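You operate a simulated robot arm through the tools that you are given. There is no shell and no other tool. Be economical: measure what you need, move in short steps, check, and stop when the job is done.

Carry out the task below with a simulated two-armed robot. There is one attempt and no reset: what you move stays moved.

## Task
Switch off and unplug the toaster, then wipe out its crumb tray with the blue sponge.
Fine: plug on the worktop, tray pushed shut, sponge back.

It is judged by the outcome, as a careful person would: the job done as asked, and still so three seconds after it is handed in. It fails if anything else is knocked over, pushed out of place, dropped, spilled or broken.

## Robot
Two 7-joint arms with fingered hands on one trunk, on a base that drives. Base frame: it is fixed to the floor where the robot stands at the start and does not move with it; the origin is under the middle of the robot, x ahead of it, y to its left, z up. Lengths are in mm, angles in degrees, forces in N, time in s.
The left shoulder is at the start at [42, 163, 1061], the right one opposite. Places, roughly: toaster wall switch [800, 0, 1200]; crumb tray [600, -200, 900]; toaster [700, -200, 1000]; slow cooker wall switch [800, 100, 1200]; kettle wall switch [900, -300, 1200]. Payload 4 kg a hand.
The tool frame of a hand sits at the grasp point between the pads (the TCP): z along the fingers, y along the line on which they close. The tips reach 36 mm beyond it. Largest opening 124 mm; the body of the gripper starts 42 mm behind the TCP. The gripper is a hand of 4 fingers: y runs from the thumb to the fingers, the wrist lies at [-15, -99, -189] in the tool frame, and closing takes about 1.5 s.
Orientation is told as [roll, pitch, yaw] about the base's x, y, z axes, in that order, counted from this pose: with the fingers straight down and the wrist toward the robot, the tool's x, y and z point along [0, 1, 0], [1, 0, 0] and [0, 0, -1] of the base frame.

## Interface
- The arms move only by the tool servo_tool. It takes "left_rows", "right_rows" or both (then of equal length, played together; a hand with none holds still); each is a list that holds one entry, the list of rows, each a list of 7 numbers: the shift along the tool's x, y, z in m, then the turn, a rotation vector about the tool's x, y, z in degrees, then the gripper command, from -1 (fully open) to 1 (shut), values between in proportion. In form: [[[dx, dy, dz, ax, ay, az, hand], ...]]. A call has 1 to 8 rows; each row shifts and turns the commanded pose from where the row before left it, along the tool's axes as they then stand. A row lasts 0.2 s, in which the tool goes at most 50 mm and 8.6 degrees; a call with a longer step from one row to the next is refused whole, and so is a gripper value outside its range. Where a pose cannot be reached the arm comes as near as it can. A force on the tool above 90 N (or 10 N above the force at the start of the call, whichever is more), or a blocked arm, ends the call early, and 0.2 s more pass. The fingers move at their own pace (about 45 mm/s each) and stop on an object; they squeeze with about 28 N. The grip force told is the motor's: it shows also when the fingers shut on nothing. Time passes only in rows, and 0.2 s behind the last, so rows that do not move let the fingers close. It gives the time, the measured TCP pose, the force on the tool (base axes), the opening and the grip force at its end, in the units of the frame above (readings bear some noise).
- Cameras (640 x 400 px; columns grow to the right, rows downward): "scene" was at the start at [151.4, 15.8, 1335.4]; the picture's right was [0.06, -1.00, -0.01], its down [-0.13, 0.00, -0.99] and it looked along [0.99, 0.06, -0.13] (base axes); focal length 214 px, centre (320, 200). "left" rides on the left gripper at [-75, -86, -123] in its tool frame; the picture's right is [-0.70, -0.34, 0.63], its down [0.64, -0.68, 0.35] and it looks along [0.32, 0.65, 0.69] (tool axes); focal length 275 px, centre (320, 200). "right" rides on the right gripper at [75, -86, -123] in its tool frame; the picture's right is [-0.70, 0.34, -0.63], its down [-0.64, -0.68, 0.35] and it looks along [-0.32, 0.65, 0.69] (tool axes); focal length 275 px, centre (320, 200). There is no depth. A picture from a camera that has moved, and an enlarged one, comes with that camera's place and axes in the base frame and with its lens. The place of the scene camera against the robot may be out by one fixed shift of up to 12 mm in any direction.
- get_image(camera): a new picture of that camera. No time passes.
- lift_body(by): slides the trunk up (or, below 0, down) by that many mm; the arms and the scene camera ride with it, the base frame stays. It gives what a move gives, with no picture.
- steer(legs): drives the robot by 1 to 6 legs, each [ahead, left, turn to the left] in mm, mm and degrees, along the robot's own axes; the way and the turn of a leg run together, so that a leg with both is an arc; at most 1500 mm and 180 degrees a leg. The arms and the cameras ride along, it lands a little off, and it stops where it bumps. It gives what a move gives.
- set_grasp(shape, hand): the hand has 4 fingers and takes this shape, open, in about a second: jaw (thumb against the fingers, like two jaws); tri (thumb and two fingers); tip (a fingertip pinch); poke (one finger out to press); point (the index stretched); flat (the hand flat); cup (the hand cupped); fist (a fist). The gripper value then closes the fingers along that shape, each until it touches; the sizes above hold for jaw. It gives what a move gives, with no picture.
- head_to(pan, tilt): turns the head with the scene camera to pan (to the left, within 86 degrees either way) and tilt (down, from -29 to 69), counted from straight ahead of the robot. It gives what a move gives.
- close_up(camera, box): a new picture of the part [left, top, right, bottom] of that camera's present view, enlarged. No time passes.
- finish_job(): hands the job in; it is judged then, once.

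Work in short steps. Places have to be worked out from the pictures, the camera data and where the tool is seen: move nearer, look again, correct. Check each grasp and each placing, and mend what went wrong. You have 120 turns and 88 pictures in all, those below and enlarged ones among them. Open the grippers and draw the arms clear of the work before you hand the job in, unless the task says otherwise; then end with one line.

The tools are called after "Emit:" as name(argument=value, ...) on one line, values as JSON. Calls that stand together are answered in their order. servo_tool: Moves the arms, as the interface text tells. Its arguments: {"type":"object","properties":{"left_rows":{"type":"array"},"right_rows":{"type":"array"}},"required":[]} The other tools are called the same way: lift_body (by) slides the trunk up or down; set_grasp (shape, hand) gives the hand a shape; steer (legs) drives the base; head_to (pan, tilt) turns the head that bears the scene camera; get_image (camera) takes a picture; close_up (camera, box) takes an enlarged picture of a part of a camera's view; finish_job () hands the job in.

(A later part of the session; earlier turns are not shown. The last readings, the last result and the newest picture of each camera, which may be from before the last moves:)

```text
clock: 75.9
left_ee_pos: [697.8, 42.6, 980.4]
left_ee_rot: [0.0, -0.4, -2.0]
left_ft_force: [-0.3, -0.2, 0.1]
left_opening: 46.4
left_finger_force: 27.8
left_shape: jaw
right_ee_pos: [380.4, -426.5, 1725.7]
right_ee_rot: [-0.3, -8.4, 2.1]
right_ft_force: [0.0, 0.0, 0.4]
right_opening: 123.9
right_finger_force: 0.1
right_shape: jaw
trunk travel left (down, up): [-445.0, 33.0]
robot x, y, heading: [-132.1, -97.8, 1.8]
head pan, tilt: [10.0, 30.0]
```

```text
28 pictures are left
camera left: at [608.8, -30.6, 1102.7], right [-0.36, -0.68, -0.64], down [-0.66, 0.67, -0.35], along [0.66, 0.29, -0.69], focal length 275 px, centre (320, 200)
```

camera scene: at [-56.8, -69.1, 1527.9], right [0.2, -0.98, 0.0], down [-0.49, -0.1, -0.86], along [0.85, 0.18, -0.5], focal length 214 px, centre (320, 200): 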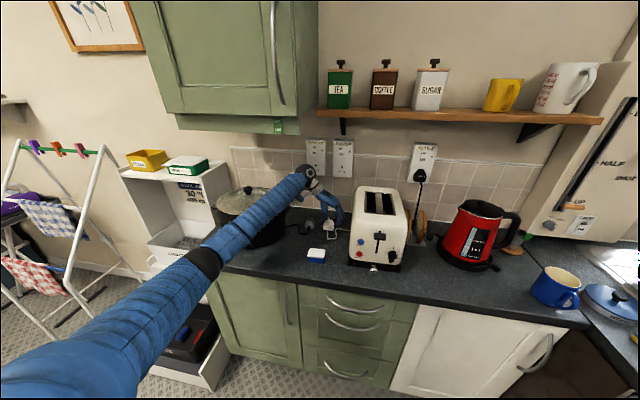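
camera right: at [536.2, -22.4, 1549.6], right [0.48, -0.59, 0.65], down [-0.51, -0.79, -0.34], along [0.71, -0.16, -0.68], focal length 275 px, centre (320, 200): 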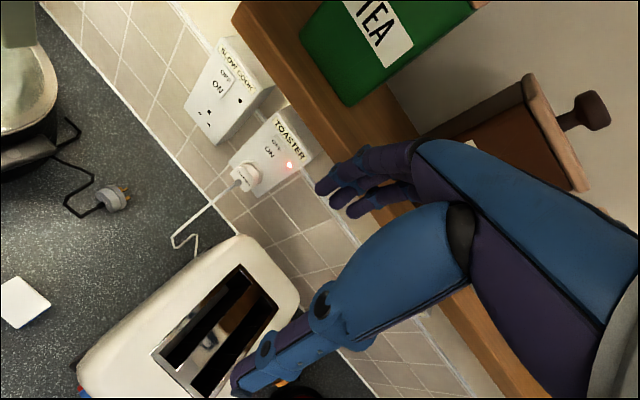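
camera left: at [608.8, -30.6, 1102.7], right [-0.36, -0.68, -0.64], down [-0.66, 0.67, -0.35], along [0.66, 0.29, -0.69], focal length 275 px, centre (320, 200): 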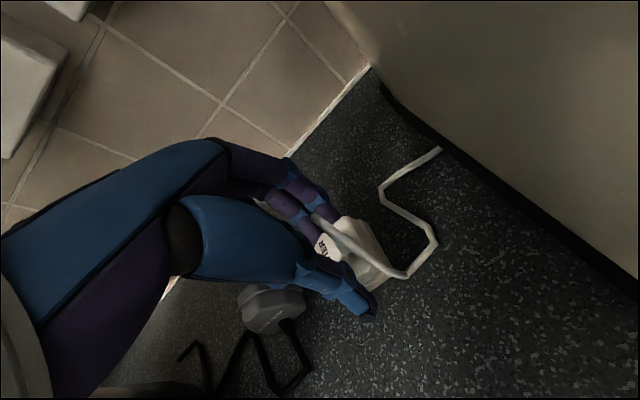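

No lean this time. I keep creeping down for contact.

Emit:
servo_tool(left_rows=[[[0, 0, 0.005, 0, 0, 0, 1], [0, 0, 0.005, 0, 0, 0, 1], [0, 0, 0, 0, 0, 0, 1]]])

Emit:
servo_tool(left_rows=[[[0, 0, 0.004, 0, 0, 0, 1], [0, 0, 0, 0, 0, 0, 1]]])

Emit:
servo_tool(left_rows=[[[0, 0, 0.004, 0, 0, 0, 1], [0, 0, 0, 0, 0, 0, 1]]])

```text
clock: 76.7
left_ee_pos: [698.7, 41.9, 970.8]
left_ee_rot: [0.1, -0.4, -2.1]
left_ft_force: [0.1, 0.3, -0.6]
left_opening: 46.6
left_finger_force: 27.6
left_shape: jaw
right_ee_pos: [380.2, -427.6, 1727.0]
right_ee_rot: [-0.3, -8.4, 2.1]
right_ft_force: [-0.2, 0.2, 0.0]
right_opening: 123.7
right_finger_force: 0.0
right_shape: jaw
trunk travel left (down, up): [-445.0, 33.0]
robot x, y, heading: [-132.6, -94.1, 1.7]
head pan, tilt: [10.0, 30.0]
```

```text
clock: 77.3
left_ee_pos: [697.4, 41.0, 966.5]
left_ee_rot: [0.1, -0.4, -1.9]
left_ft_force: [0.0, -0.8, -0.8]
left_opening: 46.5
left_finger_force: 27.5
left_shape: jaw
right_ee_pos: [380.0, -426.4, 1725.8]
right_ee_rot: [-0.3, -8.4, 2.1]
right_ft_force: [0.1, 0.0, -0.1]
right_opening: 123.7
right_finger_force: 0.1
right_shape: jaw
trunk travel left (down, up): [-445.0, 33.0]
robot x, y, heading: [-130.9, -99.7, 2.0]
head pan, tilt: [10.0, 30.0]
```

```text
clock: 77.9
left_ee_pos: [699.5, 41.4, 963.3]
left_ee_rot: [0.0, -0.5, -2.1]
left_ft_force: [0.4, 1.0, -0.2]
left_opening: 46.3
left_finger_force: 28.3
left_shape: jaw
right_ee_pos: [379.9, -426.2, 1725.3]
right_ee_rot: [-0.3, -8.5, 2.0]
right_ft_force: [0.8, 0.2, -0.1]
right_opening: 123.9
right_finger_force: 0.1
right_shape: jaw
trunk travel left (down, up): [-445.0, 33.0]
robot x, y, heading: [-132.7, -99.4, 1.5]
head pan, tilt: [10.0, 30.0]
```

Still no contact; a little lower.

Emit:
servo_tool(left_rows=[[[0, 0, 0.004, 0, 0, 0, 1], [0, 0, 0, 0, 0, 0, 1]]])

Emit:
servo_tool(left_rows=[[[0, 0, 0.004, 0, 0, 0, 1], [0, 0, 0, 0, 0, 0, 1]]])

Emit:
close_up(camera="left", box=[240, 160, 480, 340])

```text
clock: 78.5
left_ee_pos: [698.3, 41.8, 959.8]
left_ee_rot: [0.0, -0.4, -1.9]
left_ft_force: [-0.3, -0.1, -0.3]
left_opening: 46.8
left_finger_force: 28.6
left_shape: jaw
right_ee_pos: [381.0, -427.7, 1726.6]
right_ee_rot: [-0.3, -8.3, 2.1]
right_ft_force: [0.2, 0.3, 0.5]
right_opening: 123.9
right_finger_force: 0.1
right_shape: jaw
trunk travel left (down, up): [-445.0, 33.0]
robot x, y, heading: [-132.7, -95.6, 1.7]
head pan, tilt: [10.0, 30.0]
```

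```text
clock: 79.1
left_ee_pos: [698.3, 42.4, 956.8]
left_ee_rot: [0.0, -0.5, -2.0]
left_ft_force: [0.1, -0.3, 9.4]
left_opening: 46.8
left_finger_force: 28.0
left_shape: jaw
right_ee_pos: [379.5, -427.1, 1726.1]
right_ee_rot: [-0.2, -8.5, 2.1]
right_ft_force: [-1.0, 0.3, -0.5]
right_opening: 123.6
right_finger_force: 0.0
right_shape: jaw
trunk travel left (down, up): [-445.0, 33.0]
robot x, y, heading: [-131.5, -97.9, 1.9]
head pan, tilt: [10.0, 30.0]
```

```text
2.22 times, centred on (360, 250) of left
camera zoom: at [608.6, -30.8, 1077.8], right [-0.35, -0.68, -0.64], down [-0.66, 0.67, -0.35], along [0.67, 0.29, -0.69], focal length 612 px, centre (231, 89)
```

zoom: 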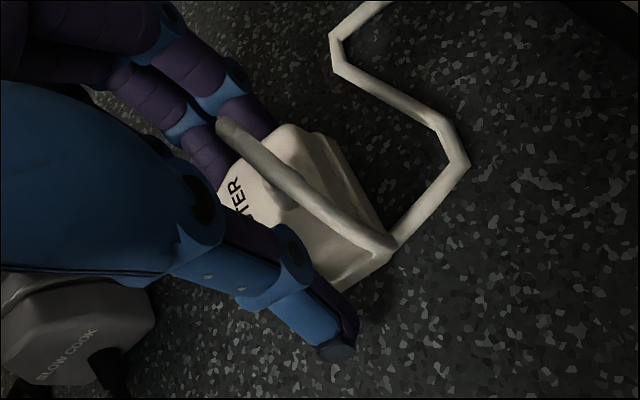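

Contact with the worktop (9 N). I open just enough and lift away.

Emit:
servo_tool(left_rows=[[[0, 0, 0, 0, 0, 0, 0.0], [0, 0, 0, 0, 0, 0, -0.2], [0, 0, 0, 0, 0, 0, -0.2], [0, 0, -0.015, 0, 0, 0, -0.2], [0, 0, -0.03, 0, 0, 0, -0.2], [0, 0, -0.03, 0, 0, 0, -0.2], [0, 0, -0.03, 0, 0, 0, -0.2]]])

Emit:
get_image(camera="left")

```text
clock: 80.7
left_ee_pos: [697.0, 41.9, 1060.5]
left_ee_rot: [0.0, -0.4, -2.0]
left_ft_force: [0.5, -1.1, -1.1]
left_opening: 73.9
left_finger_force: 0.1
left_shape: jaw
right_ee_pos: [380.1, -427.6, 1726.0]
right_ee_rot: [-0.3, -8.5, 2.1]
right_ft_force: [0.3, 1.0, 0.3]
right_opening: 124.0
right_finger_force: 0.2
right_shape: jaw
trunk travel left (down, up): [-445.0, 33.0]
robot x, y, heading: [-133.5, -93.7, 1.6]
head pan, tilt: [10.0, 30.0]
```

```text
26 pictures are left
camera left: at [607.6, -30.4, 1181.7], right [-0.36, -0.68, -0.64], down [-0.66, 0.67, -0.35], along [0.67, 0.29, -0.69], focal length 275 px, centre (320, 200)
```

left: 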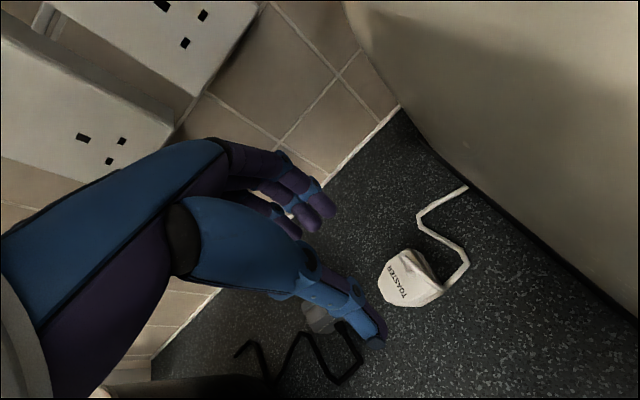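

The plug lies on the worktop and the socket is empty and off. Next the tray: I back up 150 mm, shift right, and bring the left hand round to look at the knob.

Emit:
steer(legs=[[-170, 0, 0], [0, -90, 0]])

Emit:
set_grasp(hand="left", shape="tip")

Emit:
servo_tool(left_rows=[[[0, 0, 0, 0, 0, 8.2, -1], [0, 0, 0, 0, 0, 8.2, -1], [0, 0, 0, 0, 0, 8.2, -1], [0, 0, 0, 0, 0, 8.2, -1], [0, 0, 0, 0, 0, 8.2, -1], [0, 0, 0, 0, 0, 8.2, -1], [0, 0, 0, 0, 0, 8.2, -1], [0, 0, 0, 0, 0, 8.2, -1]]])

Emit:
servo_tool(left_rows=[[[0, 0, 0, 0, 0, 8.2, -1], [0, 0, 0, 0, 0, 8.2, -1], [0, 0, 0, 0, 0, 6, -1], [0, 0, -0.01, 0, 8.2, 0, -1], [0, 0, -0.01, 0, 8.2, 0, -1], [0, 0, -0.01, 0, 8.2, 0, -1], [0, 0, -0.01, 0, 8.2, 0, -1], [0, 0, -0.01, 0, 8.2, 0, -1]]])

Emit:
get_image(camera="left")

```text
clock: 82.9
left_ee_pos: [527.3, -48.5, 1061.8]
left_ee_rot: [0.2, -0.3, -1.6]
left_ft_force: [-14.6, 39.5, 4.8]
left_opening: 72.5
left_finger_force: 0.0
left_shape: jaw
right_ee_pos: [210.8, -522.2, 1726.4]
right_ee_rot: [-0.2, -8.5, 2.2]
right_ft_force: [0.0, -1.3, -0.1]
right_opening: 123.9
right_finger_force: 0.0
right_shape: jaw
trunk travel left (down, up): [-445.0, 33.0]
robot x, y, heading: [-300.5, -194.3, 2.0]
head pan, tilt: [10.0, 30.0]
```

```text
clock: 83.8
left_ee_pos: [529.4, -48.8, 1059.6]
left_ee_rot: [0.2, -0.3, -1.6]
left_ft_force: [-7.3, 9.1, -3.6]
left_opening: 123.8
left_finger_force: 0.0
left_shape: tip
right_ee_pos: [213.4, -521.7, 1726.9]
right_ee_rot: [-0.2, -8.5, 2.1]
right_ft_force: [0.0, -0.2, 0.8]
right_opening: 123.8
right_finger_force: 0.1
right_shape: jaw
trunk travel left (down, up): [-445.0, 33.0]
robot x, y, heading: [-300.3, -193.1, 1.6]
head pan, tilt: [10.0, 30.0]
```

```text
clock: 84.7
left_ee_pos: [534.4, -24.8, 1059.0]
left_ee_rot: [0.9, -0.1, -27.0]
left_ft_force: [17.6, 38.0, -8.5]
left_opening: 123.8
left_finger_force: 0.1
left_shape: tip
right_ee_pos: [215.9, -519.7, 1725.6]
right_ee_rot: [-0.3, -8.3, 2.4]
right_ft_force: [-0.6, -0.4, -0.3]
right_opening: 123.9
right_finger_force: 0.0
right_shape: jaw
trunk travel left (down, up): [-445.0, 33.0]
robot x, y, heading: [-299.0, -189.1, 2.3]
head pan, tilt: [10.0, 30.0]
stopped in row 4 (left hand): the force on the tool passed its limit (the readings are from after the stop); the commanded pose is now the measured one
```

```text
clock: 86.5
left_ee_pos: [521.4, -40.5, 1110.5]
left_ee_rot: [42.0, -0.3, -50.2]
left_ft_force: [-8.4, 41.1, 15.2]
left_opening: 69.6
left_finger_force: 0.1
left_shape: tip
right_ee_pos: [211.6, -514.6, 1727.6]
right_ee_rot: [-0.4, -8.6, 2.3]
right_ft_force: [-0.2, -1.0, -0.4]
right_opening: 123.8
right_finger_force: 0.1
right_shape: jaw
trunk travel left (down, up): [-445.0, 33.0]
robot x, y, heading: [-302.4, -191.9, 2.0]
head pan, tilt: [10.0, 30.0]
```

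```text
25 pictures are left
camera left: at [359.5, -63.0, 1150.7], right [-0.28, 0.19, -0.94], down [0.11, 0.98, 0.17], along [0.95, -0.05, -0.3], focal length 275 px, centre (320, 200)
```

left: 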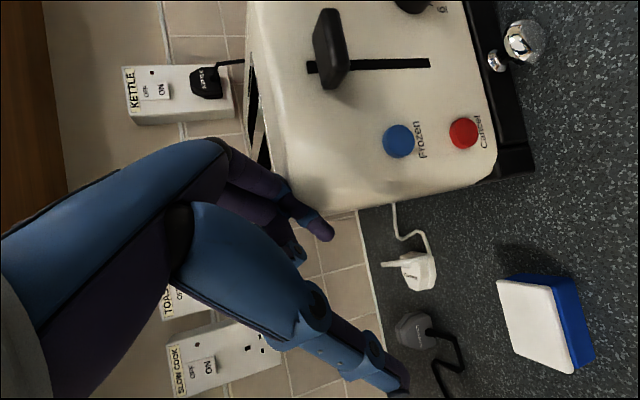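

My sideways drive brought the fingers against the toaster's side (about 40 N). I move off it immediately to the left and back, then check whether the toaster shifted.

Emit:
steer(legs=[[0, 60, 0], [-110, 0, 0]])

Emit:
get_image(camera="scene")

Emit:
get_image(camera="left")

```text
clock: 88.3
left_ee_pos: [410.5, 15.6, 1108.2]
left_ee_rot: [42.0, 0.0, -50.2]
left_ft_force: [0.0, 0.6, 0.3]
left_opening: 123.9
left_finger_force: 0.0
left_shape: tip
right_ee_pos: [101.7, -461.7, 1727.3]
right_ee_rot: [-0.2, -8.4, 2.4]
right_ft_force: [-0.1, -0.1, -0.5]
right_opening: 123.9
right_finger_force: 0.1
right_shape: jaw
trunk travel left (down, up): [-445.0, 33.0]
robot x, y, heading: [-413.0, -138.7, 2.1]
head pan, tilt: [10.0, 30.0]
```

```text
24 pictures are left
camera scene: at [-335.4, -104.7, 1527.6], right [0.21, -0.98, 0.0], down [-0.49, -0.1, -0.86], along [0.85, 0.18, -0.5], focal length 214 px, centre (320, 200)
```

scene: 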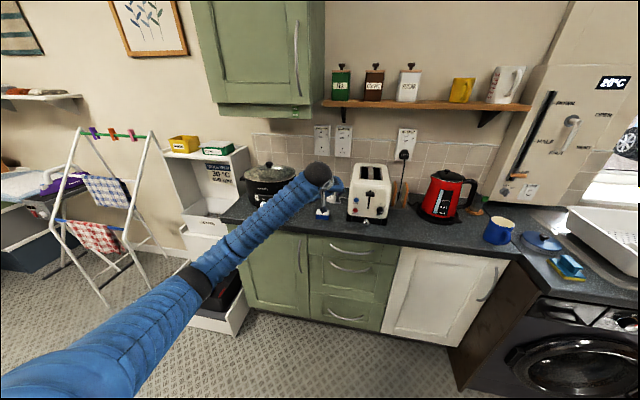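

```text
23 pictures are left
camera left: at [248.8, -8.0, 1148.6], right [-0.29, 0.2, -0.94], down [0.11, 0.98, 0.17], along [0.95, -0.05, -0.3], focal length 275 px, centre (320, 200)
```

left: 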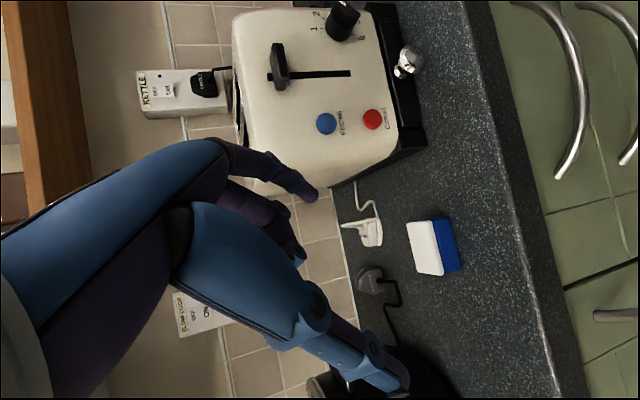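

The toaster's front corner is at (531,-63), same as initially, so it did not shift noticeably. But another blue sponge may lie by the sink at the right; I enlarge that.

Emit:
close_up(camera="scene", box=[470, 200, 640, 300])

Emit:
close_up(camera="left", box=[330, 0, 490, 290])

```text
3.76 times, centred on (555, 250) of scene
camera zoom: at [-335.4, -104.7, 1527.6], right [0.21, -0.98, 0.0], down [-0.49, -0.1, -0.86], along [0.85, 0.18, -0.5], focal length 807 px, centre (-565, 12)
```

zoom: 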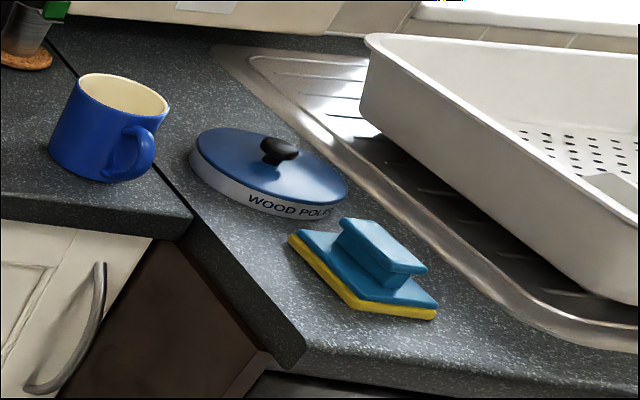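

```text
1.38 times, centred on (410, 145) of left
camera zoom: at [248.8, -8.0, 1148.6], right [-0.29, 0.2, -0.94], down [0.11, 0.98, 0.17], along [0.95, -0.05, -0.3], focal length 380 px, centre (196, 276)
```

zoom: 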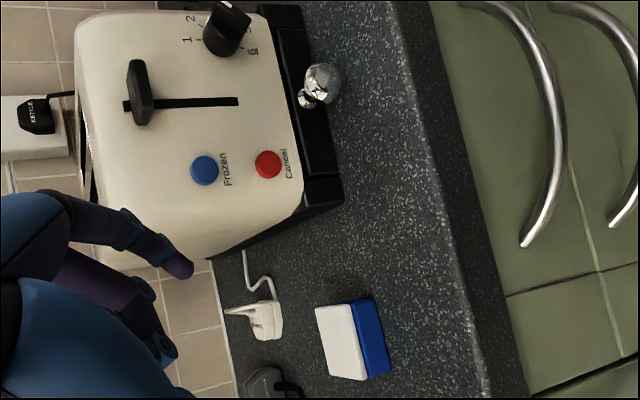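

There is a blue-handled pad with a yellow sole by the sink as well as the block by the toaster; I enlarge the block to judge what it is.

Emit:
close_up(camera="left", box=[390, 205, 480, 285])

```text
5.00 times, centred on (435, 245) of left
camera zoom: at [248.8, -8.0, 1148.6], right [-0.29, 0.2, -0.94], down [0.11, 0.98, 0.17], along [0.95, -0.05, -0.3], focal length 1376 px, centre (-255, -25)
```

zoom: 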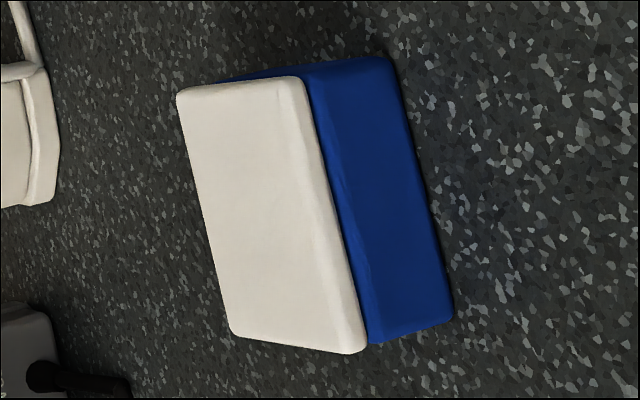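

It's a blue sponge with a white pad, so that is the one. The knob triangulates to (505,-159,927). I turn the hand to point forward, 20° downward, closing sideways.

Emit:
servo_tool(left_rows=[[[0, 0, 0, -5.35, 0, 5.95, -0.4], [0, 0, 0, -5.35, 0, 5.95, -0.4], [0, 0, 0, -5.35, 0, 5.95, -0.4], [0, 0, 0, -5.35, 0, 5.95, -0.4], [0, 0, 0, -5.35, 0, 5.95, -0.4], [0, 0, 0, 0, 8.4, 0, -0.4], [0, 0, 0, 0, 8.4, 0, -0.4], [0, 0, 0, 0, 8.4, 0, -0.4]]])

Emit:
steer(legs=[[0, -174, 0]])

Emit:
servo_tool(left_rows=[[[-0.03, 0, 0, 0, 0.8, 0, -0.4], [-0.03, 0, 0, 0, 0.8, 0, -0.4], [-0.03, 0, 0, 0, 0.8, 0, -0.4], [-0.02, 0, 0, 0, 0, 0, -0.4], [0, 0, 0, 0, 0, 0, -0.4]]])

Emit:
get_image(camera="left")

```text
clock: 90.1
left_ee_pos: [409.8, 15.1, 1108.2]
left_ee_rot: [67.3, -0.1, -90.1]
left_ft_force: [1.2, -1.3, 0.1]
left_opening: 87.2
left_finger_force: 0.1
left_shape: tip
right_ee_pos: [101.3, -462.6, 1726.5]
right_ee_rot: [-0.2, -8.5, 2.4]
right_ft_force: [0.0, 0.1, 0.8]
right_opening: 124.0
right_finger_force: 0.1
right_shape: jaw
trunk travel left (down, up): [-445.0, 33.0]
robot x, y, heading: [-411.3, -138.9, 2.1]
head pan, tilt: [10.0, 30.0]
```

```text
clock: 91.5
left_ee_pos: [416.2, -157.3, 1107.7]
left_ee_rot: [67.1, 0.0, -90.1]
left_ft_force: [0.3, -0.5, -0.3]
left_opening: 86.8
left_finger_force: 0.0
left_shape: tip
right_ee_pos: [109.4, -634.8, 1726.3]
right_ee_rot: [-0.3, -8.5, 2.4]
right_ft_force: [0.0, -0.8, -0.1]
right_opening: 124.0
right_finger_force: 0.1
right_shape: jaw
trunk travel left (down, up): [-445.0, 33.0]
robot x, y, heading: [-405.6, -310.5, 2.0]
head pan, tilt: [10.0, 30.0]
```

```text
clock: 92.8
left_ee_pos: [375.3, -158.6, 1005.7]
left_ee_rot: [69.4, 0.0, -90.1]
left_ft_force: [0.2, -0.3, -0.4]
left_opening: 86.9
left_finger_force: 0.3
left_shape: tip
right_ee_pos: [108.4, -636.9, 1726.8]
right_ee_rot: [-0.2, -8.5, 2.4]
right_ft_force: [-0.3, -0.6, 0.6]
right_opening: 124.1
right_finger_force: 0.1
right_shape: jaw
trunk travel left (down, up): [-445.0, 33.0]
robot x, y, heading: [-409.0, -305.3, 1.9]
head pan, tilt: [10.0, 30.0]
```

```text
19 pictures are left
camera left: at [234.2, -73.4, 977.5], right [0.35, 0.34, -0.87], down [0.55, 0.68, 0.48], along [0.76, -0.65, 0.05], focal length 275 px, centre (320, 200)
```

left: 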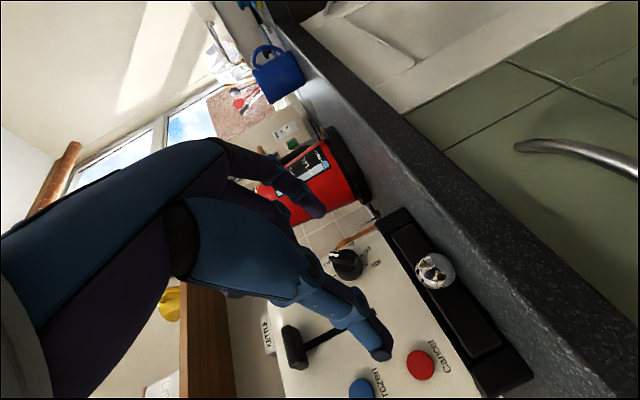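

The knob is confirmed at about (505,-160,928). I lower and advance so the fingertips straddle it.

Emit:
servo_tool(left_rows=[[[-0.013, 0.001, 0.01, 0, 0, 0, -0.4], [-0.014, 0.001, 0.02, 0, 0, 0, -0.4], [0, 0, 0.022, 0, 0, 0, -0.4], [0, 0, 0.022, 0, 0, 0, -0.4], [0, 0, 0.022, 0, 0, 0, -0.4], [0, 0, 0.018, 0, 0, 0, -0.4], [0, 0, 0, 0, 0, 0, -0.4]]])

Emit:
get_image(camera="left")

```text
clock: 94.3
left_ee_pos: [472.0, -159.7, 940.0]
left_ee_rot: [69.5, -0.2, -90.1]
left_ft_force: [-0.1, 0.9, -1.1]
left_opening: 87.0
left_finger_force: 0.1
left_shape: tip
right_ee_pos: [108.5, -634.9, 1726.5]
right_ee_rot: [-0.3, -8.5, 2.4]
right_ft_force: [0.6, -0.2, -0.6]
right_opening: 123.7
right_finger_force: 0.0
right_shape: jaw
trunk travel left (down, up): [-445.0, 33.0]
robot x, y, heading: [-406.6, -307.3, 2.1]
head pan, tilt: [10.0, 30.0]
```

```text
18 pictures are left
camera left: at [330.8, -74.9, 912.2], right [0.35, 0.34, -0.87], down [0.55, 0.68, 0.48], along [0.76, -0.65, 0.05], focal length 275 px, centre (320, 200)
```

left: 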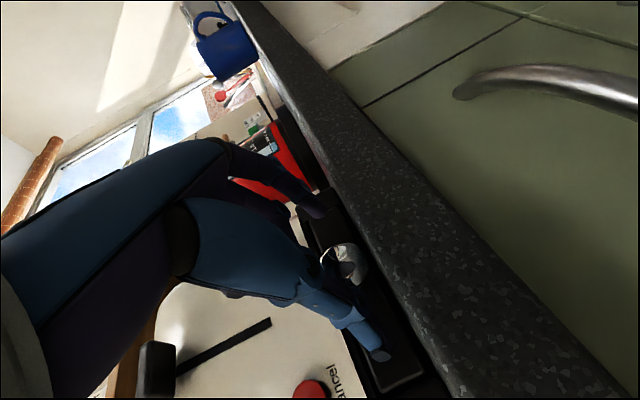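

The knob sits between thumb and fingers at tip depth. I close on it.

Emit:
servo_tool(left_rows=[[[0, 0, 0.004, 0, 0, 0, 0], [0, 0, 0, 0, 0, 0, 1], [0, 0, 0, 0, 0, 0, 1], [0, 0, 0, 0, 0, 0, 1], [0, 0, 0, 0, 0, 0, 1], [0, 0, 0, 0, 0, 0, 1], [0, 0, 0, 0, 0, 0, 1], [0, 0, 0, 0, 0, 0, 1]]])

```text
clock: 96.2
left_ee_pos: [476.3, -159.1, 938.8]
left_ee_rot: [69.5, 0.0, -90.1]
left_ft_force: [-3.7, 2.6, -1.6]
left_opening: 39.0
left_finger_force: 28.0
left_shape: tip
right_ee_pos: [108.9, -635.8, 1727.5]
right_ee_rot: [-0.3, -8.4, 2.4]
right_ft_force: [-0.4, 0.1, -0.3]
right_opening: 123.8
right_finger_force: 0.1
right_shape: jaw
trunk travel left (down, up): [-445.0, 33.0]
robot x, y, heading: [-408.2, -303.7, 2.3]
head pan, tilt: [10.0, 30.0]
```

Gripped (28 N). I pull the tray straight out horizontally, 60 mm first.

Emit:
servo_tool(left_rows=[[[-0.0035, 0, -0.0094, 0, 0, 0, 1], [-0.0035, 0, -0.0094, 0, 0, 0, 1], [-0.0035, 0, -0.0094, 0, 0, 0, 1], [-0.0035, 0, -0.0094, 0, 0, 0, 1], [-0.0035, 0, -0.0094, 0, 0, 0, 1], [-0.0035, 0, -0.0094, 0, 0, 0, 1]]])

Emit:
get_image(camera="left")

```text
clock: 97.5
left_ee_pos: [415.7, -160.6, 939.6]
left_ee_rot: [69.5, -0.1, -90.1]
left_ft_force: [0.7, 0.6, -2.5]
left_opening: 38.5
left_finger_force: 28.2
left_shape: tip
right_ee_pos: [108.2, -635.0, 1726.0]
right_ee_rot: [-0.3, -8.4, 2.3]
right_ft_force: [-0.3, 0.7, 0.0]
right_opening: 124.0
right_finger_force: 0.0
right_shape: jaw
trunk travel left (down, up): [-445.0, 33.0]
robot x, y, heading: [-405.8, -307.7, 1.9]
head pan, tilt: [10.0, 30.0]
```

```text
17 pictures are left
camera left: at [274.7, -74.9, 910.7], right [0.35, 0.34, -0.87], down [0.55, 0.68, 0.48], along [0.76, -0.65, 0.05], focal length 275 px, centre (320, 200)
```

left: 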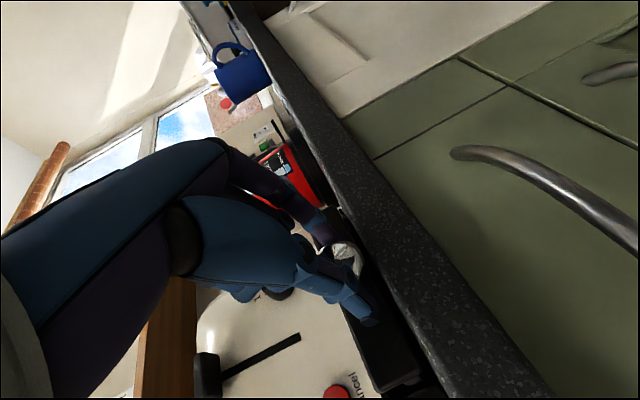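

The tray follows. I pull 60 mm more in steps, watching for an end stop.

Emit:
servo_tool(left_rows=[[[-0.0035, 0, -0.0094, 0, 0, 0, 1], [-0.0035, 0, -0.0094, 0, 0, 0, 1], [-0.0035, 0, -0.0094, 0, 0, 0, 1], [-0.0035, 0, -0.0094, 0, 0, 0, 1], [0, 0, 0, 0, 0, 0, 1]]])

Emit:
servo_tool(left_rows=[[[-0.0035, 0, -0.0094, 0, 0, 0, 1], [-0.0035, 0, -0.0094, 0, 0, 0, 1], [0, 0, 0, 0, 0, 0, 1]]])

Emit:
head_to(pan=5, tilt=35)

Emit:
close_up(camera="scene", box=[200, 80, 440, 240])

```text
clock: 98.8
left_ee_pos: [375.1, -160.5, 939.7]
left_ee_rot: [69.4, -0.1, -90.1]
left_ft_force: [-0.5, -1.6, -3.0]
left_opening: 37.7
left_finger_force: 28.1
left_shape: tip
right_ee_pos: [109.3, -635.2, 1725.4]
right_ee_rot: [-0.3, -8.5, 2.4]
right_ft_force: [0.2, -0.1, -0.7]
right_opening: 124.1
right_finger_force: 0.0
right_shape: jaw
trunk travel left (down, up): [-445.0, 33.0]
robot x, y, heading: [-403.0, -302.4, 2.1]
head pan, tilt: [10.0, 30.0]
```

```text
clock: 99.5
left_ee_pos: [354.9, -159.8, 939.1]
left_ee_rot: [69.4, -0.1, -90.1]
left_ft_force: [0.1, -2.5, -3.8]
left_opening: 37.6
left_finger_force: 28.2
left_shape: tip
right_ee_pos: [108.6, -635.7, 1726.3]
right_ee_rot: [-0.3, -8.4, 2.4]
right_ft_force: [-0.5, 0.1, -0.7]
right_opening: 123.9
right_finger_force: 0.1
right_shape: jaw
trunk travel left (down, up): [-445.0, 33.0]
robot x, y, heading: [-409.6, -306.2, 2.2]
head pan, tilt: [10.0, 30.0]
```

```text
clock: 100.2
left_ee_pos: [356.2, -160.5, 939.3]
left_ee_rot: [69.4, -0.1, -90.1]
left_ft_force: [-0.1, -3.1, -5.1]
left_opening: 37.5
left_finger_force: 28.3
left_shape: tip
right_ee_pos: [108.6, -636.1, 1727.3]
right_ee_rot: [-0.2, -8.5, 2.4]
right_ft_force: [0.4, 0.5, 0.8]
right_opening: 123.6
right_finger_force: 0.0
right_shape: jaw
trunk travel left (down, up): [-445.0, 33.0]
robot x, y, heading: [-404.1, -310.1, 2.0]
head pan, tilt: [5.0, 35.0]
```

```text
2.50 times, centred on (320, 160) of scene
camera zoom: at [-329.3, -286.6, 1519.8], right [0.12, -0.99, 0.0], down [-0.57, -0.07, -0.82], along [0.81, 0.1, -0.58], focal length 536 px, centre (320, 300)
```

zoom: 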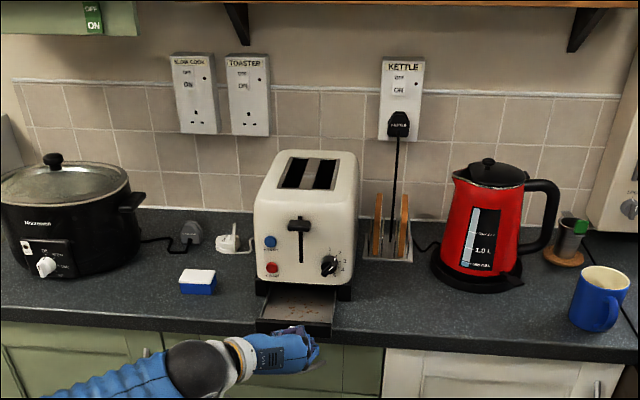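

The tray is out about 120 mm with crumbs visible and partly beyond the worktop edge. I push it back 20 mm so it stays well supported, release and withdraw.

Emit:
servo_tool(left_rows=[[[0.0035, 0, 0.0094, 0, 0, 0, 1], [0.0035, 0, 0.0094, 0, 0, 0, 1], [0, 0, 0, 0, 0, 0, 0.2], [0, 0, 0, 0, 0, 0, -0.2], [0, 0, 0, 0, 0, 0, -0.4], [0, 0, 0, 0, 0, 0, -0.4]]])

Emit:
servo_tool(left_rows=[[[0, 0, -0.02, 0, 0, 0, -0.4], [0, 0, -0.03, 0, 0, 0, -0.4], [0, 0, -0.03, 0, 0, 0, -0.4], [0.03, 0, 0, 0, 0, 0, -0.4], [0.03, 0, 0, 0, 0, 0, -0.4], [0.03, 0, 0, 0, 0, 0, -0.4]]])

Emit:
close_up(camera="scene", box=[250, 150, 370, 250])

```text
clock: 101.6
left_ee_pos: [377.0, -159.2, 939.3]
left_ee_rot: [69.6, -0.3, -90.2]
left_ft_force: [-0.5, -0.8, 0.4]
left_opening: 86.4
left_finger_force: 0.0
left_shape: tip
right_ee_pos: [108.5, -634.8, 1726.5]
right_ee_rot: [-0.3, -8.5, 2.4]
right_ft_force: [1.1, -0.3, 0.3]
right_opening: 123.8
right_finger_force: 0.1
right_shape: jaw
trunk travel left (down, up): [-445.0, 33.0]
robot x, y, heading: [-405.3, -307.3, 2.5]
head pan, tilt: [5.0, 35.0]
```

```text
clock: 103.0
left_ee_pos: [333.2, -161.4, 1051.2]
left_ee_rot: [69.3, 0.0, -90.2]
left_ft_force: [0.1, -0.5, -0.1]
left_opening: 86.6
left_finger_force: 0.0
left_shape: tip
right_ee_pos: [108.7, -636.0, 1726.0]
right_ee_rot: [-0.3, -8.5, 2.5]
right_ft_force: [-0.2, 0.3, 0.5]
right_opening: 123.8
right_finger_force: 0.1
right_shape: jaw
trunk travel left (down, up): [-445.0, 33.0]
robot x, y, heading: [-406.6, -307.4, 2.0]
head pan, tilt: [5.0, 35.0]
```

```text
4.00 times, centred on (310, 200) of scene
camera zoom: at [-329.7, -286.6, 1519.9], right [0.12, -0.99, 0.0], down [-0.57, -0.07, -0.82], along [0.81, 0.1, -0.58], focal length 858 px, centre (360, 200)
```

zoom: 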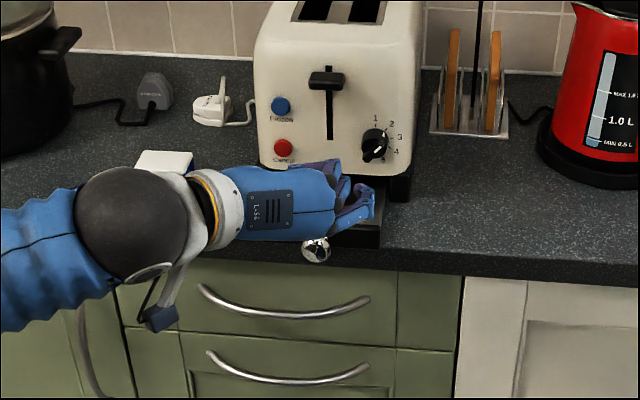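

The tray stays put. Now the sponge, centre about (541, 58), 46 mm deep by 63 mm wide: I turn the hand to point down with the wrist toward the robot.

Emit:
set_grasp(hand="left", shape="jaw")

Emit:
servo_tool(left_rows=[[[0, 0, 0, 0, -8.4, 0, -0.5], [0, 0, 0, 0, -8.4, 0, -0.5], [0, 0, 0, 0, -8.4, 0, -0.5], [0, 0, 0, 0, -8.4, 0, -0.5], [0, 0, 0, 0, -8.4, 0, -0.5], [0, 0, 0, 0, -8.4, 0, -0.5], [0, 0, 0, 0, -8.4, 0, -0.5], [0, 0, 0, 0, -8.4, 0, -0.5]]])

Emit:
servo_tool(left_rows=[[[0, 0, 0, 0, -2.1, 0, -0.5], [0, 0, 0, 0, 0, -8.4, -0.5], [0, 0, 0, 0, 0, -8.4, -0.5], [0, 0, 0, 0, 0, -8.4, -0.5], [0, 0, 0, 0, 0, -8.4, -0.5], [0, 0, 0, 0, 0, -8.4, -0.5], [0, 0, 0, 0, 0, -8.4, -0.5], [0, 0, 0, 0, 0, -8.4, -0.5]]])

Emit:
servo_tool(left_rows=[[[0, 0, 0, 0, 0, -8.4, -0.5], [0, 0, 0, 0, 0, -8.4, -0.5], [0, 0, 0, 0, 0, -8.4, -0.5], [0, 0, 0, 0, 0, -6, -0.5], [0, 0, 0, 0, 0, 0, -0.5]]])

```text
clock: 103.9
left_ee_pos: [333.2, -161.9, 1051.5]
left_ee_rot: [69.5, -0.1, -90.1]
left_ft_force: [0.3, 0.8, 0.0]
left_opening: 123.8
left_finger_force: 0.1
left_shape: jaw
right_ee_pos: [109.6, -634.4, 1725.4]
right_ee_rot: [-0.2, -8.5, 2.4]
right_ft_force: [-0.4, 0.0, 0.3]
right_opening: 123.7
right_finger_force: 0.0
right_shape: jaw
trunk travel left (down, up): [-445.0, 33.0]
robot x, y, heading: [-405.7, -307.7, 2.1]
head pan, tilt: [5.0, 35.0]
```

```text
clock: 105.7
left_ee_pos: [332.7, -160.5, 1051.5]
left_ee_rot: [2.0, -0.1, -90.0]
left_ft_force: [-0.7, -0.4, 0.0]
left_opening: 93.4
left_finger_force: 0.1
left_shape: jaw
right_ee_pos: [109.5, -634.6, 1725.8]
right_ee_rot: [-0.2, -8.4, 2.4]
right_ft_force: [0.7, -0.4, 0.1]
right_opening: 123.8
right_finger_force: 0.1
right_shape: jaw
trunk travel left (down, up): [-445.0, 33.0]
robot x, y, heading: [-405.2, -307.0, 1.8]
head pan, tilt: [5.0, 35.0]
```

```text
clock: 107.5
left_ee_pos: [332.3, -159.8, 1052.1]
left_ee_rot: [0.0, -0.2, -31.2]
left_ft_force: [-0.3, 0.1, 0.0]
left_opening: 93.1
left_finger_force: 0.0
left_shape: jaw
right_ee_pos: [108.1, -636.1, 1726.2]
right_ee_rot: [-0.4, -8.5, 2.4]
right_ft_force: [0.4, -0.4, 0.0]
right_opening: 123.7
right_finger_force: 0.1
right_shape: jaw
trunk travel left (down, up): [-445.0, 33.0]
robot x, y, heading: [-402.4, -308.4, 1.9]
head pan, tilt: [5.0, 35.0]
```

```text
clock: 108.7
left_ee_pos: [331.4, -159.7, 1051.7]
left_ee_rot: [-0.1, -0.1, 0.0]
left_ft_force: [1.2, -0.5, -0.2]
left_opening: 93.4
left_finger_force: 0.0
left_shape: jaw
right_ee_pos: [108.6, -635.0, 1726.6]
right_ee_rot: [-0.3, -8.6, 2.4]
right_ft_force: [0.2, -0.2, -0.4]
right_opening: 123.6
right_finger_force: 0.1
right_shape: jaw
trunk travel left (down, up): [-445.0, 33.0]
robot x, y, heading: [-403.7, -311.6, 2.2]
head pan, tilt: [5.0, 35.0]
```

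Pose is exact. I drive left and forward to bring the hand over the sponge and check with the wrist camera.

Emit:
steer(legs=[[0, 210, 0], [217, 0, 0]])

Emit:
get_image(camera="left")

```text
clock: 111.6
left_ee_pos: [544.2, 58.8, 1052.4]
left_ee_rot: [-0.1, -0.1, -0.1]
left_ft_force: [0.5, 0.9, -0.9]
left_opening: 93.2
left_finger_force: 0.0
left_shape: jaw
right_ee_pos: [322.2, -417.6, 1726.2]
right_ee_rot: [-0.2, -8.5, 2.5]
right_ft_force: [0.8, 0.6, 0.4]
right_opening: 123.8
right_finger_force: 0.0
right_shape: jaw
trunk travel left (down, up): [-445.0, 33.0]
robot x, y, heading: [-193.5, -89.1, 2.1]
head pan, tilt: [5.0, 35.0]
```

```text
14 pictures are left
camera left: at [458.4, -16.3, 1172.9], right [-0.34, -0.7, -0.63], down [-0.68, 0.64, -0.35], along [0.65, 0.32, -0.69], focal length 275 px, centre (320, 200)
```

left: 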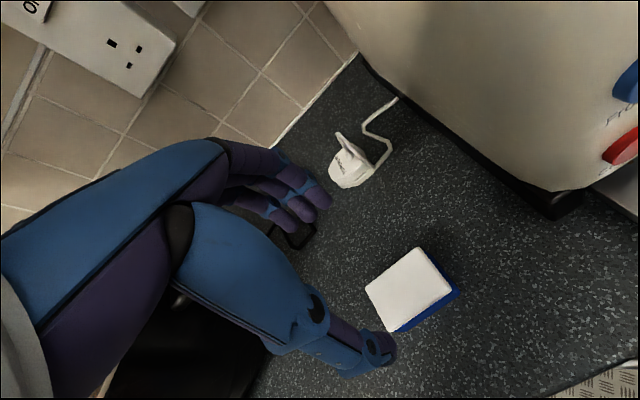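

Sponge centre measures (534, 55). I centre over it and descend so the fingers overlap its upper part, then close.

Emit:
servo_tool(left_rows=[[[-0.003, -0.009, 0.02, 0, 0, 0, -0.5], [0, 0, 0.025, 0, 0, 0, -0.5], [0, 0, 0.025, 0, 0, 0, -0.5], [0, 0, 0.02, 0, 0, 0, -0.5], [0, 0, 0.008, 0, 0, 0, -0.5], [0, 0, 0, 0, 0, 0, -0.5]]])

Emit:
servo_tool(left_rows=[[[0, 0, 0, 0, 0, 0, 0.2], [0, 0, 0, 0, 0, 0, 1], [0, 0, 0, 0, 0, 0, 1], [0, 0, 0, 0, 0, 0, 1], [0, 0, 0, 0, 0, 0, 1], [0, 0, 0, 0, 0, 0, 1], [0, 0, 0, 0, 0, 0, 1]]])

Emit:
get_image(camera="left")

```text
clock: 113.0
left_ee_pos: [535.6, 56.2, 952.9]
left_ee_rot: [-0.1, -0.2, 0.0]
left_ft_force: [0.8, -0.1, 0.2]
left_opening: 93.2
left_finger_force: 0.1
left_shape: jaw
right_ee_pos: [320.5, -417.4, 1726.4]
right_ee_rot: [-0.2, -8.4, 2.5]
right_ft_force: [0.3, -0.2, 0.6]
right_opening: 123.8
right_finger_force: 0.1
right_shape: jaw
trunk travel left (down, up): [-445.0, 33.0]
robot x, y, heading: [-195.4, -92.1, 1.9]
head pan, tilt: [5.0, 35.0]
```

```text
clock: 114.6
left_ee_pos: [535.0, 55.2, 954.8]
left_ee_rot: [-0.1, -0.3, -0.1]
left_ft_force: [-1.1, -0.4, 10.1]
left_opening: 50.6
left_finger_force: 27.7
left_shape: jaw
right_ee_pos: [318.4, -417.1, 1727.1]
right_ee_rot: [-0.4, -8.5, 2.5]
right_ft_force: [0.8, -0.9, 0.2]
right_opening: 123.8
right_finger_force: 0.1
right_shape: jaw
trunk travel left (down, up): [-445.0, 33.0]
robot x, y, heading: [-196.0, -89.8, 2.1]
head pan, tilt: [5.0, 35.0]
```

```text
13 pictures are left
camera left: at [448.6, -19.5, 1075.7], right [-0.33, -0.7, -0.63], down [-0.68, 0.64, -0.35], along [0.65, 0.32, -0.69], focal length 275 px, centre (320, 200)
```

left: 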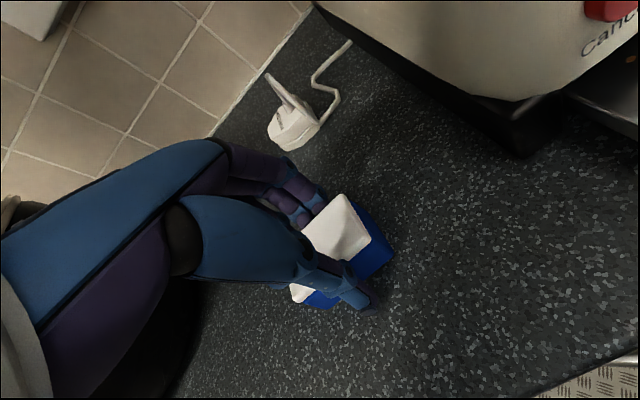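

Gripped, but the fingertips touch the worktop, so the sponge wouldn't stick out below them. I reopen, rise 11 mm and regrip.

Emit:
servo_tool(left_rows=[[[0, 0, 0, 0, 0, 0, 0], [0, 0, 0, 0, 0, 0, -0.3], [0, 0, 0, 0, 0, 0, -0.3], [0, 0, -0.011, 0, 0, 0, -0.3], [0, 0, 0, 0, 0, 0, 0.3]]])

Emit:
servo_tool(left_rows=[[[0, 0, 0, 0, 0, 0, 1], [0, 0, 0, 0, 0, 0, 1], [0, 0, 0, 0, 0, 0, 1], [0, 0, 0, 0, 0, 0, 1], [0, 0, 0, 0, 0, 0, 1], [0, 0, -0.03, 0, 0, 0, 1], [0, 0, -0.03, 0, 0, 0, 1], [0, 0, -0.03, 0, 0, 0, 1]]])

Emit:
get_image(camera="left")

```text
clock: 115.8
left_ee_pos: [535.6, 56.9, 963.8]
left_ee_rot: [-0.1, -0.2, 0.0]
left_ft_force: [-0.8, 0.2, 0.0]
left_opening: 48.7
left_finger_force: 0.0
left_shape: jaw
right_ee_pos: [320.0, -417.7, 1726.6]
right_ee_rot: [-0.3, -8.5, 2.5]
right_ft_force: [-0.3, 0.1, 0.0]
right_opening: 123.9
right_finger_force: 0.0
right_shape: jaw
trunk travel left (down, up): [-445.0, 33.0]
robot x, y, heading: [-191.7, -85.9, 2.2]
head pan, tilt: [5.0, 35.0]
```

```text
clock: 117.6
left_ee_pos: [535.2, 56.1, 1054.0]
left_ee_rot: [0.0, -0.1, 0.1]
left_ft_force: [0.8, 0.2, 0.6]
left_opening: 45.2
left_finger_force: 28.2
left_shape: jaw
right_ee_pos: [321.6, -416.6, 1726.4]
right_ee_rot: [-0.3, -8.5, 2.6]
right_ft_force: [0.3, -0.2, 0.3]
right_opening: 124.0
right_finger_force: 0.1
right_shape: jaw
trunk travel left (down, up): [-445.0, 33.0]
robot x, y, heading: [-197.4, -89.8, 2.5]
head pan, tilt: [5.0, 35.0]
```

```text
12 pictures are left
camera left: at [448.6, -18.7, 1176.8], right [-0.33, -0.7, -0.63], down [-0.68, 0.64, -0.35], along [0.65, 0.32, -0.69], focal length 275 px, centre (320, 200)
```

left: 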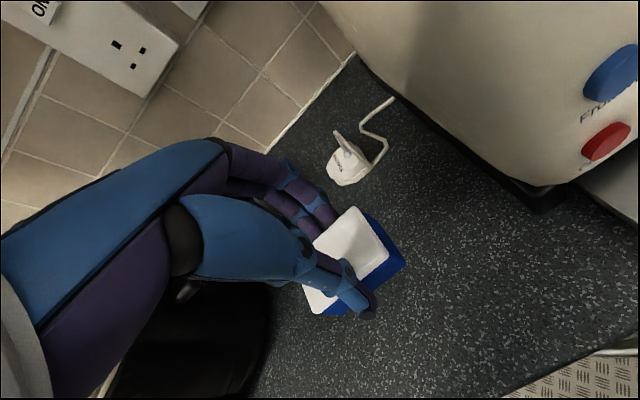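

Sponge is held with its blue side down, sole about 54 mm below the TCP. I back off 100 mm, turn the hand so it closes sideways, and go over to the tray.

Emit:
steer(legs=[[-100, 0, 0]])

Emit:
servo_tool(left_rows=[[[0, 0, 0, 0, 0, 8.4, 1], [0, 0, 0, 0, 0, 8.4, 1], [0, 0, 0, 0, 0, 8.4, 1], [0, 0, 0, 0, 0, 8.4, 1], [0, 0, 0, 0, 0, 8.4, 1], [0, 0, 0, 0, 0, 8.4, 1], [0, 0, 0, 0, 0, 8.4, 1], [0, 0, 0, 0, 0, 8.4, 1]]])

Emit:
servo_tool(left_rows=[[[0, 0, 0, 0, 0, 8.4, 1], [0, 0, 0, 0, 0, 8.4, 1], [0, 0, 0, 0, 0, 6, 1], [0, 0, 0, 0, 0, 0, 1]]])

Emit:
steer(legs=[[0, -196, 0]])

Emit:
get_image(camera="left")

```text
clock: 118.8
left_ee_pos: [433.0, 53.9, 1056.4]
left_ee_rot: [-0.1, -0.2, 0.0]
left_ft_force: [-0.5, -0.3, 0.2]
left_opening: 45.3
left_finger_force: 28.1
left_shape: jaw
right_ee_pos: [217.0, -421.8, 1727.4]
right_ee_rot: [-0.2, -8.4, 2.4]
right_ft_force: [0.4, 0.1, 1.0]
right_opening: 123.9
right_finger_force: 0.0
right_shape: jaw
trunk travel left (down, up): [-445.0, 33.0]
robot x, y, heading: [-292.0, -95.1, 2.1]
head pan, tilt: [5.0, 35.0]
```

```text
clock: 120.6
left_ee_pos: [433.4, 51.8, 1054.8]
left_ee_rot: [0.1, 0.0, -67.3]
left_ft_force: [0.1, 0.3, -0.1]
left_opening: 45.0
left_finger_force: 27.7
left_shape: jaw
right_ee_pos: [219.5, -421.9, 1726.1]
right_ee_rot: [-0.3, -8.5, 2.4]
right_ft_force: [-0.2, -0.2, 0.6]
right_opening: 123.9
right_finger_force: 0.1
right_shape: jaw
trunk travel left (down, up): [-445.0, 33.0]
robot x, y, heading: [-297.3, -93.1, 2.2]
head pan, tilt: [5.0, 35.0]
```

```text
clock: 121.6
left_ee_pos: [432.5, 51.3, 1055.2]
left_ee_rot: [0.2, -0.1, -90.2]
left_ft_force: [-0.1, 0.1, -0.5]
left_opening: 45.0
left_finger_force: 28.2
left_shape: jaw
right_ee_pos: [218.0, -420.6, 1727.0]
right_ee_rot: [-0.3, -8.5, 2.5]
right_ft_force: [0.0, 0.5, 0.0]
right_opening: 124.0
right_finger_force: 0.0
right_shape: jaw
trunk travel left (down, up): [-445.0, 33.0]
robot x, y, heading: [-297.5, -93.0, 2.2]
head pan, tilt: [5.0, 35.0]
```

```text
clock: 123.2
left_ee_pos: [440.8, -142.8, 1054.6]
left_ee_rot: [0.2, -0.1, -90.0]
left_ft_force: [-0.2, 0.3, -0.2]
left_opening: 45.3
left_finger_force: 27.9
left_shape: jaw
right_ee_pos: [225.7, -618.1, 1727.1]
right_ee_rot: [-0.3, -8.4, 2.3]
right_ft_force: [0.4, 0.2, -0.8]
right_opening: 124.1
right_finger_force: 0.1
right_shape: jaw
trunk travel left (down, up): [-445.0, 33.0]
robot x, y, heading: [-286.8, -289.6, 1.9]
head pan, tilt: [5.0, 35.0]
```

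```text
11 pictures are left
camera left: at [365.1, -58.5, 1176.7], right [-0.69, 0.34, -0.64], down [0.65, 0.68, -0.34], along [0.32, -0.65, -0.69], focal length 275 px, centre (320, 200)
```

left: 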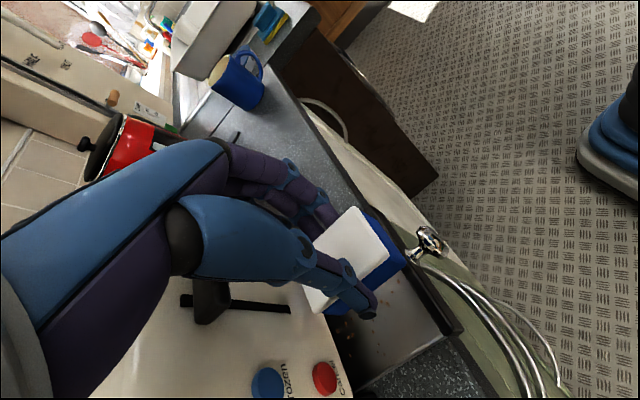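

The tray interior with crumbs is visible, panel at x≈420–427, crumbs about x 450–520. I position the sponge just behind the panel and lower it into the tray.

Emit:
servo_tool(left_rows=[[[0.012, 0.004, 0, 0, 0, 0, 1], [0.012, 0.003, 0, 0, 0, 0, 1], [0, 0, 0.025, 0, 0, 0, 1], [0, 0, 0.02, 0, 0, 0, 1], [0, 0, 0.015, 0, 0, 0, 1], [0, 0, 0.01, 0, 0, 0, 1], [0, 0, 0, 0, 0, 0, 1]]])

Emit:
servo_tool(left_rows=[[[0, 0, 0.005, 0, 0, 0, 1], [0, 0, 0.005, 0, 0, 0, 1], [0, 0, 0, 0, 0, 0, 1]]])

```text
clock: 124.8
left_ee_pos: [464.4, -147.4, 990.4]
left_ee_rot: [0.5, -0.2, -89.8]
left_ft_force: [6.4, 29.9, 47.0]
left_opening: 44.7
left_finger_force: 27.8
left_shape: jaw
right_ee_pos: [221.8, -613.3, 1728.5]
right_ee_rot: [-0.4, -8.7, 2.4]
right_ft_force: [0.4, -0.9, 0.4]
right_opening: 123.8
right_finger_force: 0.1
right_shape: jaw
trunk travel left (down, up): [-445.0, 33.0]
robot x, y, heading: [-287.5, -285.7, 2.1]
head pan, tilt: [5.0, 35.0]
```

```text
clock: 125.4
left_ee_pos: [467.8, -146.7, 989.6]
left_ee_rot: [1.2, -0.6, -89.7]
left_ft_force: [-25.2, 16.5, 35.9]
left_opening: 45.2
left_finger_force: 28.7
left_shape: jaw
right_ee_pos: [223.4, -616.7, 1726.7]
right_ee_rot: [-0.4, -8.5, 2.5]
right_ft_force: [0.5, 0.3, -0.7]
right_opening: 123.7
right_finger_force: 0.0
right_shape: jaw
trunk travel left (down, up): [-445.0, 33.0]
robot x, y, heading: [-291.1, -286.7, 2.1]
head pan, tilt: [5.0, 35.0]
stopped in row 3 (left hand): the force on the tool passed its limit (the readings are from after the stop); the commanded pose is now the measured one
```

Contact earlier than expected, with a sideways part. I rise 15 mm and look.

Emit:
servo_tool(left_rows=[[[0, 0, -0.008, 0, 0, 0, 1], [0, 0, -0.008, 0, 0, 0, 1], [0, 0, 0, 0, 0, 0, 1]]])

Emit:
get_image(camera="left")

Emit:
close_up(camera="scene", box=[230, 120, 380, 240])

```text
clock: 126.2
left_ee_pos: [467.0, -148.9, 1001.3]
left_ee_rot: [0.8, -0.4, -89.9]
left_ft_force: [-7.0, 2.3, 0.1]
left_opening: 44.4
left_finger_force: 28.2
left_shape: jaw
right_ee_pos: [225.5, -616.0, 1726.9]
right_ee_rot: [-0.3, -8.5, 2.4]
right_ft_force: [0.3, 0.0, -0.1]
right_opening: 124.0
right_finger_force: 0.2
right_shape: jaw
trunk travel left (down, up): [-445.0, 33.0]
robot x, y, heading: [-292.1, -289.8, 1.9]
head pan, tilt: [5.0, 35.0]
```

```text
10 pictures are left
camera left: at [390.1, -62.4, 1120.6], right [-0.69, 0.33, -0.65], down [0.65, 0.68, -0.34], along [0.33, -0.65, -0.68], focal length 275 px, centre (320, 200)
```

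left: 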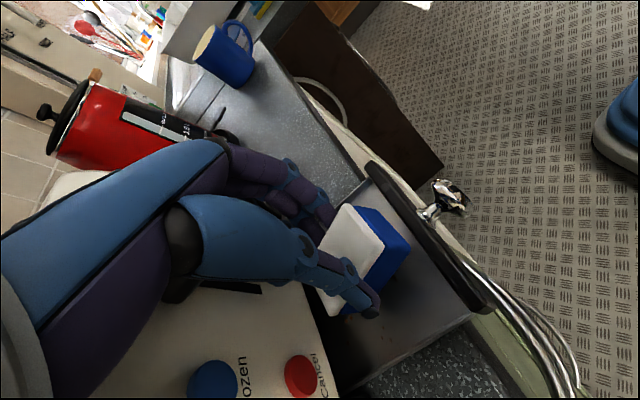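

```text
3.33 times, centred on (305, 180) of scene
camera zoom: at [-212.7, -267.6, 1519.8], right [0.12, -0.99, 0.0], down [-0.57, -0.07, -0.82], along [0.81, 0.1, -0.58], focal length 715 px, centre (370, 267)
```

zoom: 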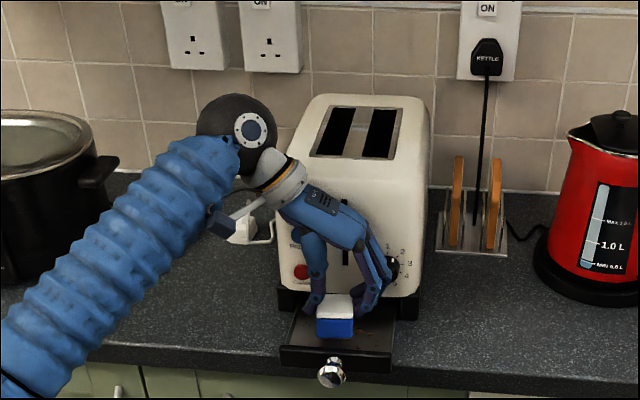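

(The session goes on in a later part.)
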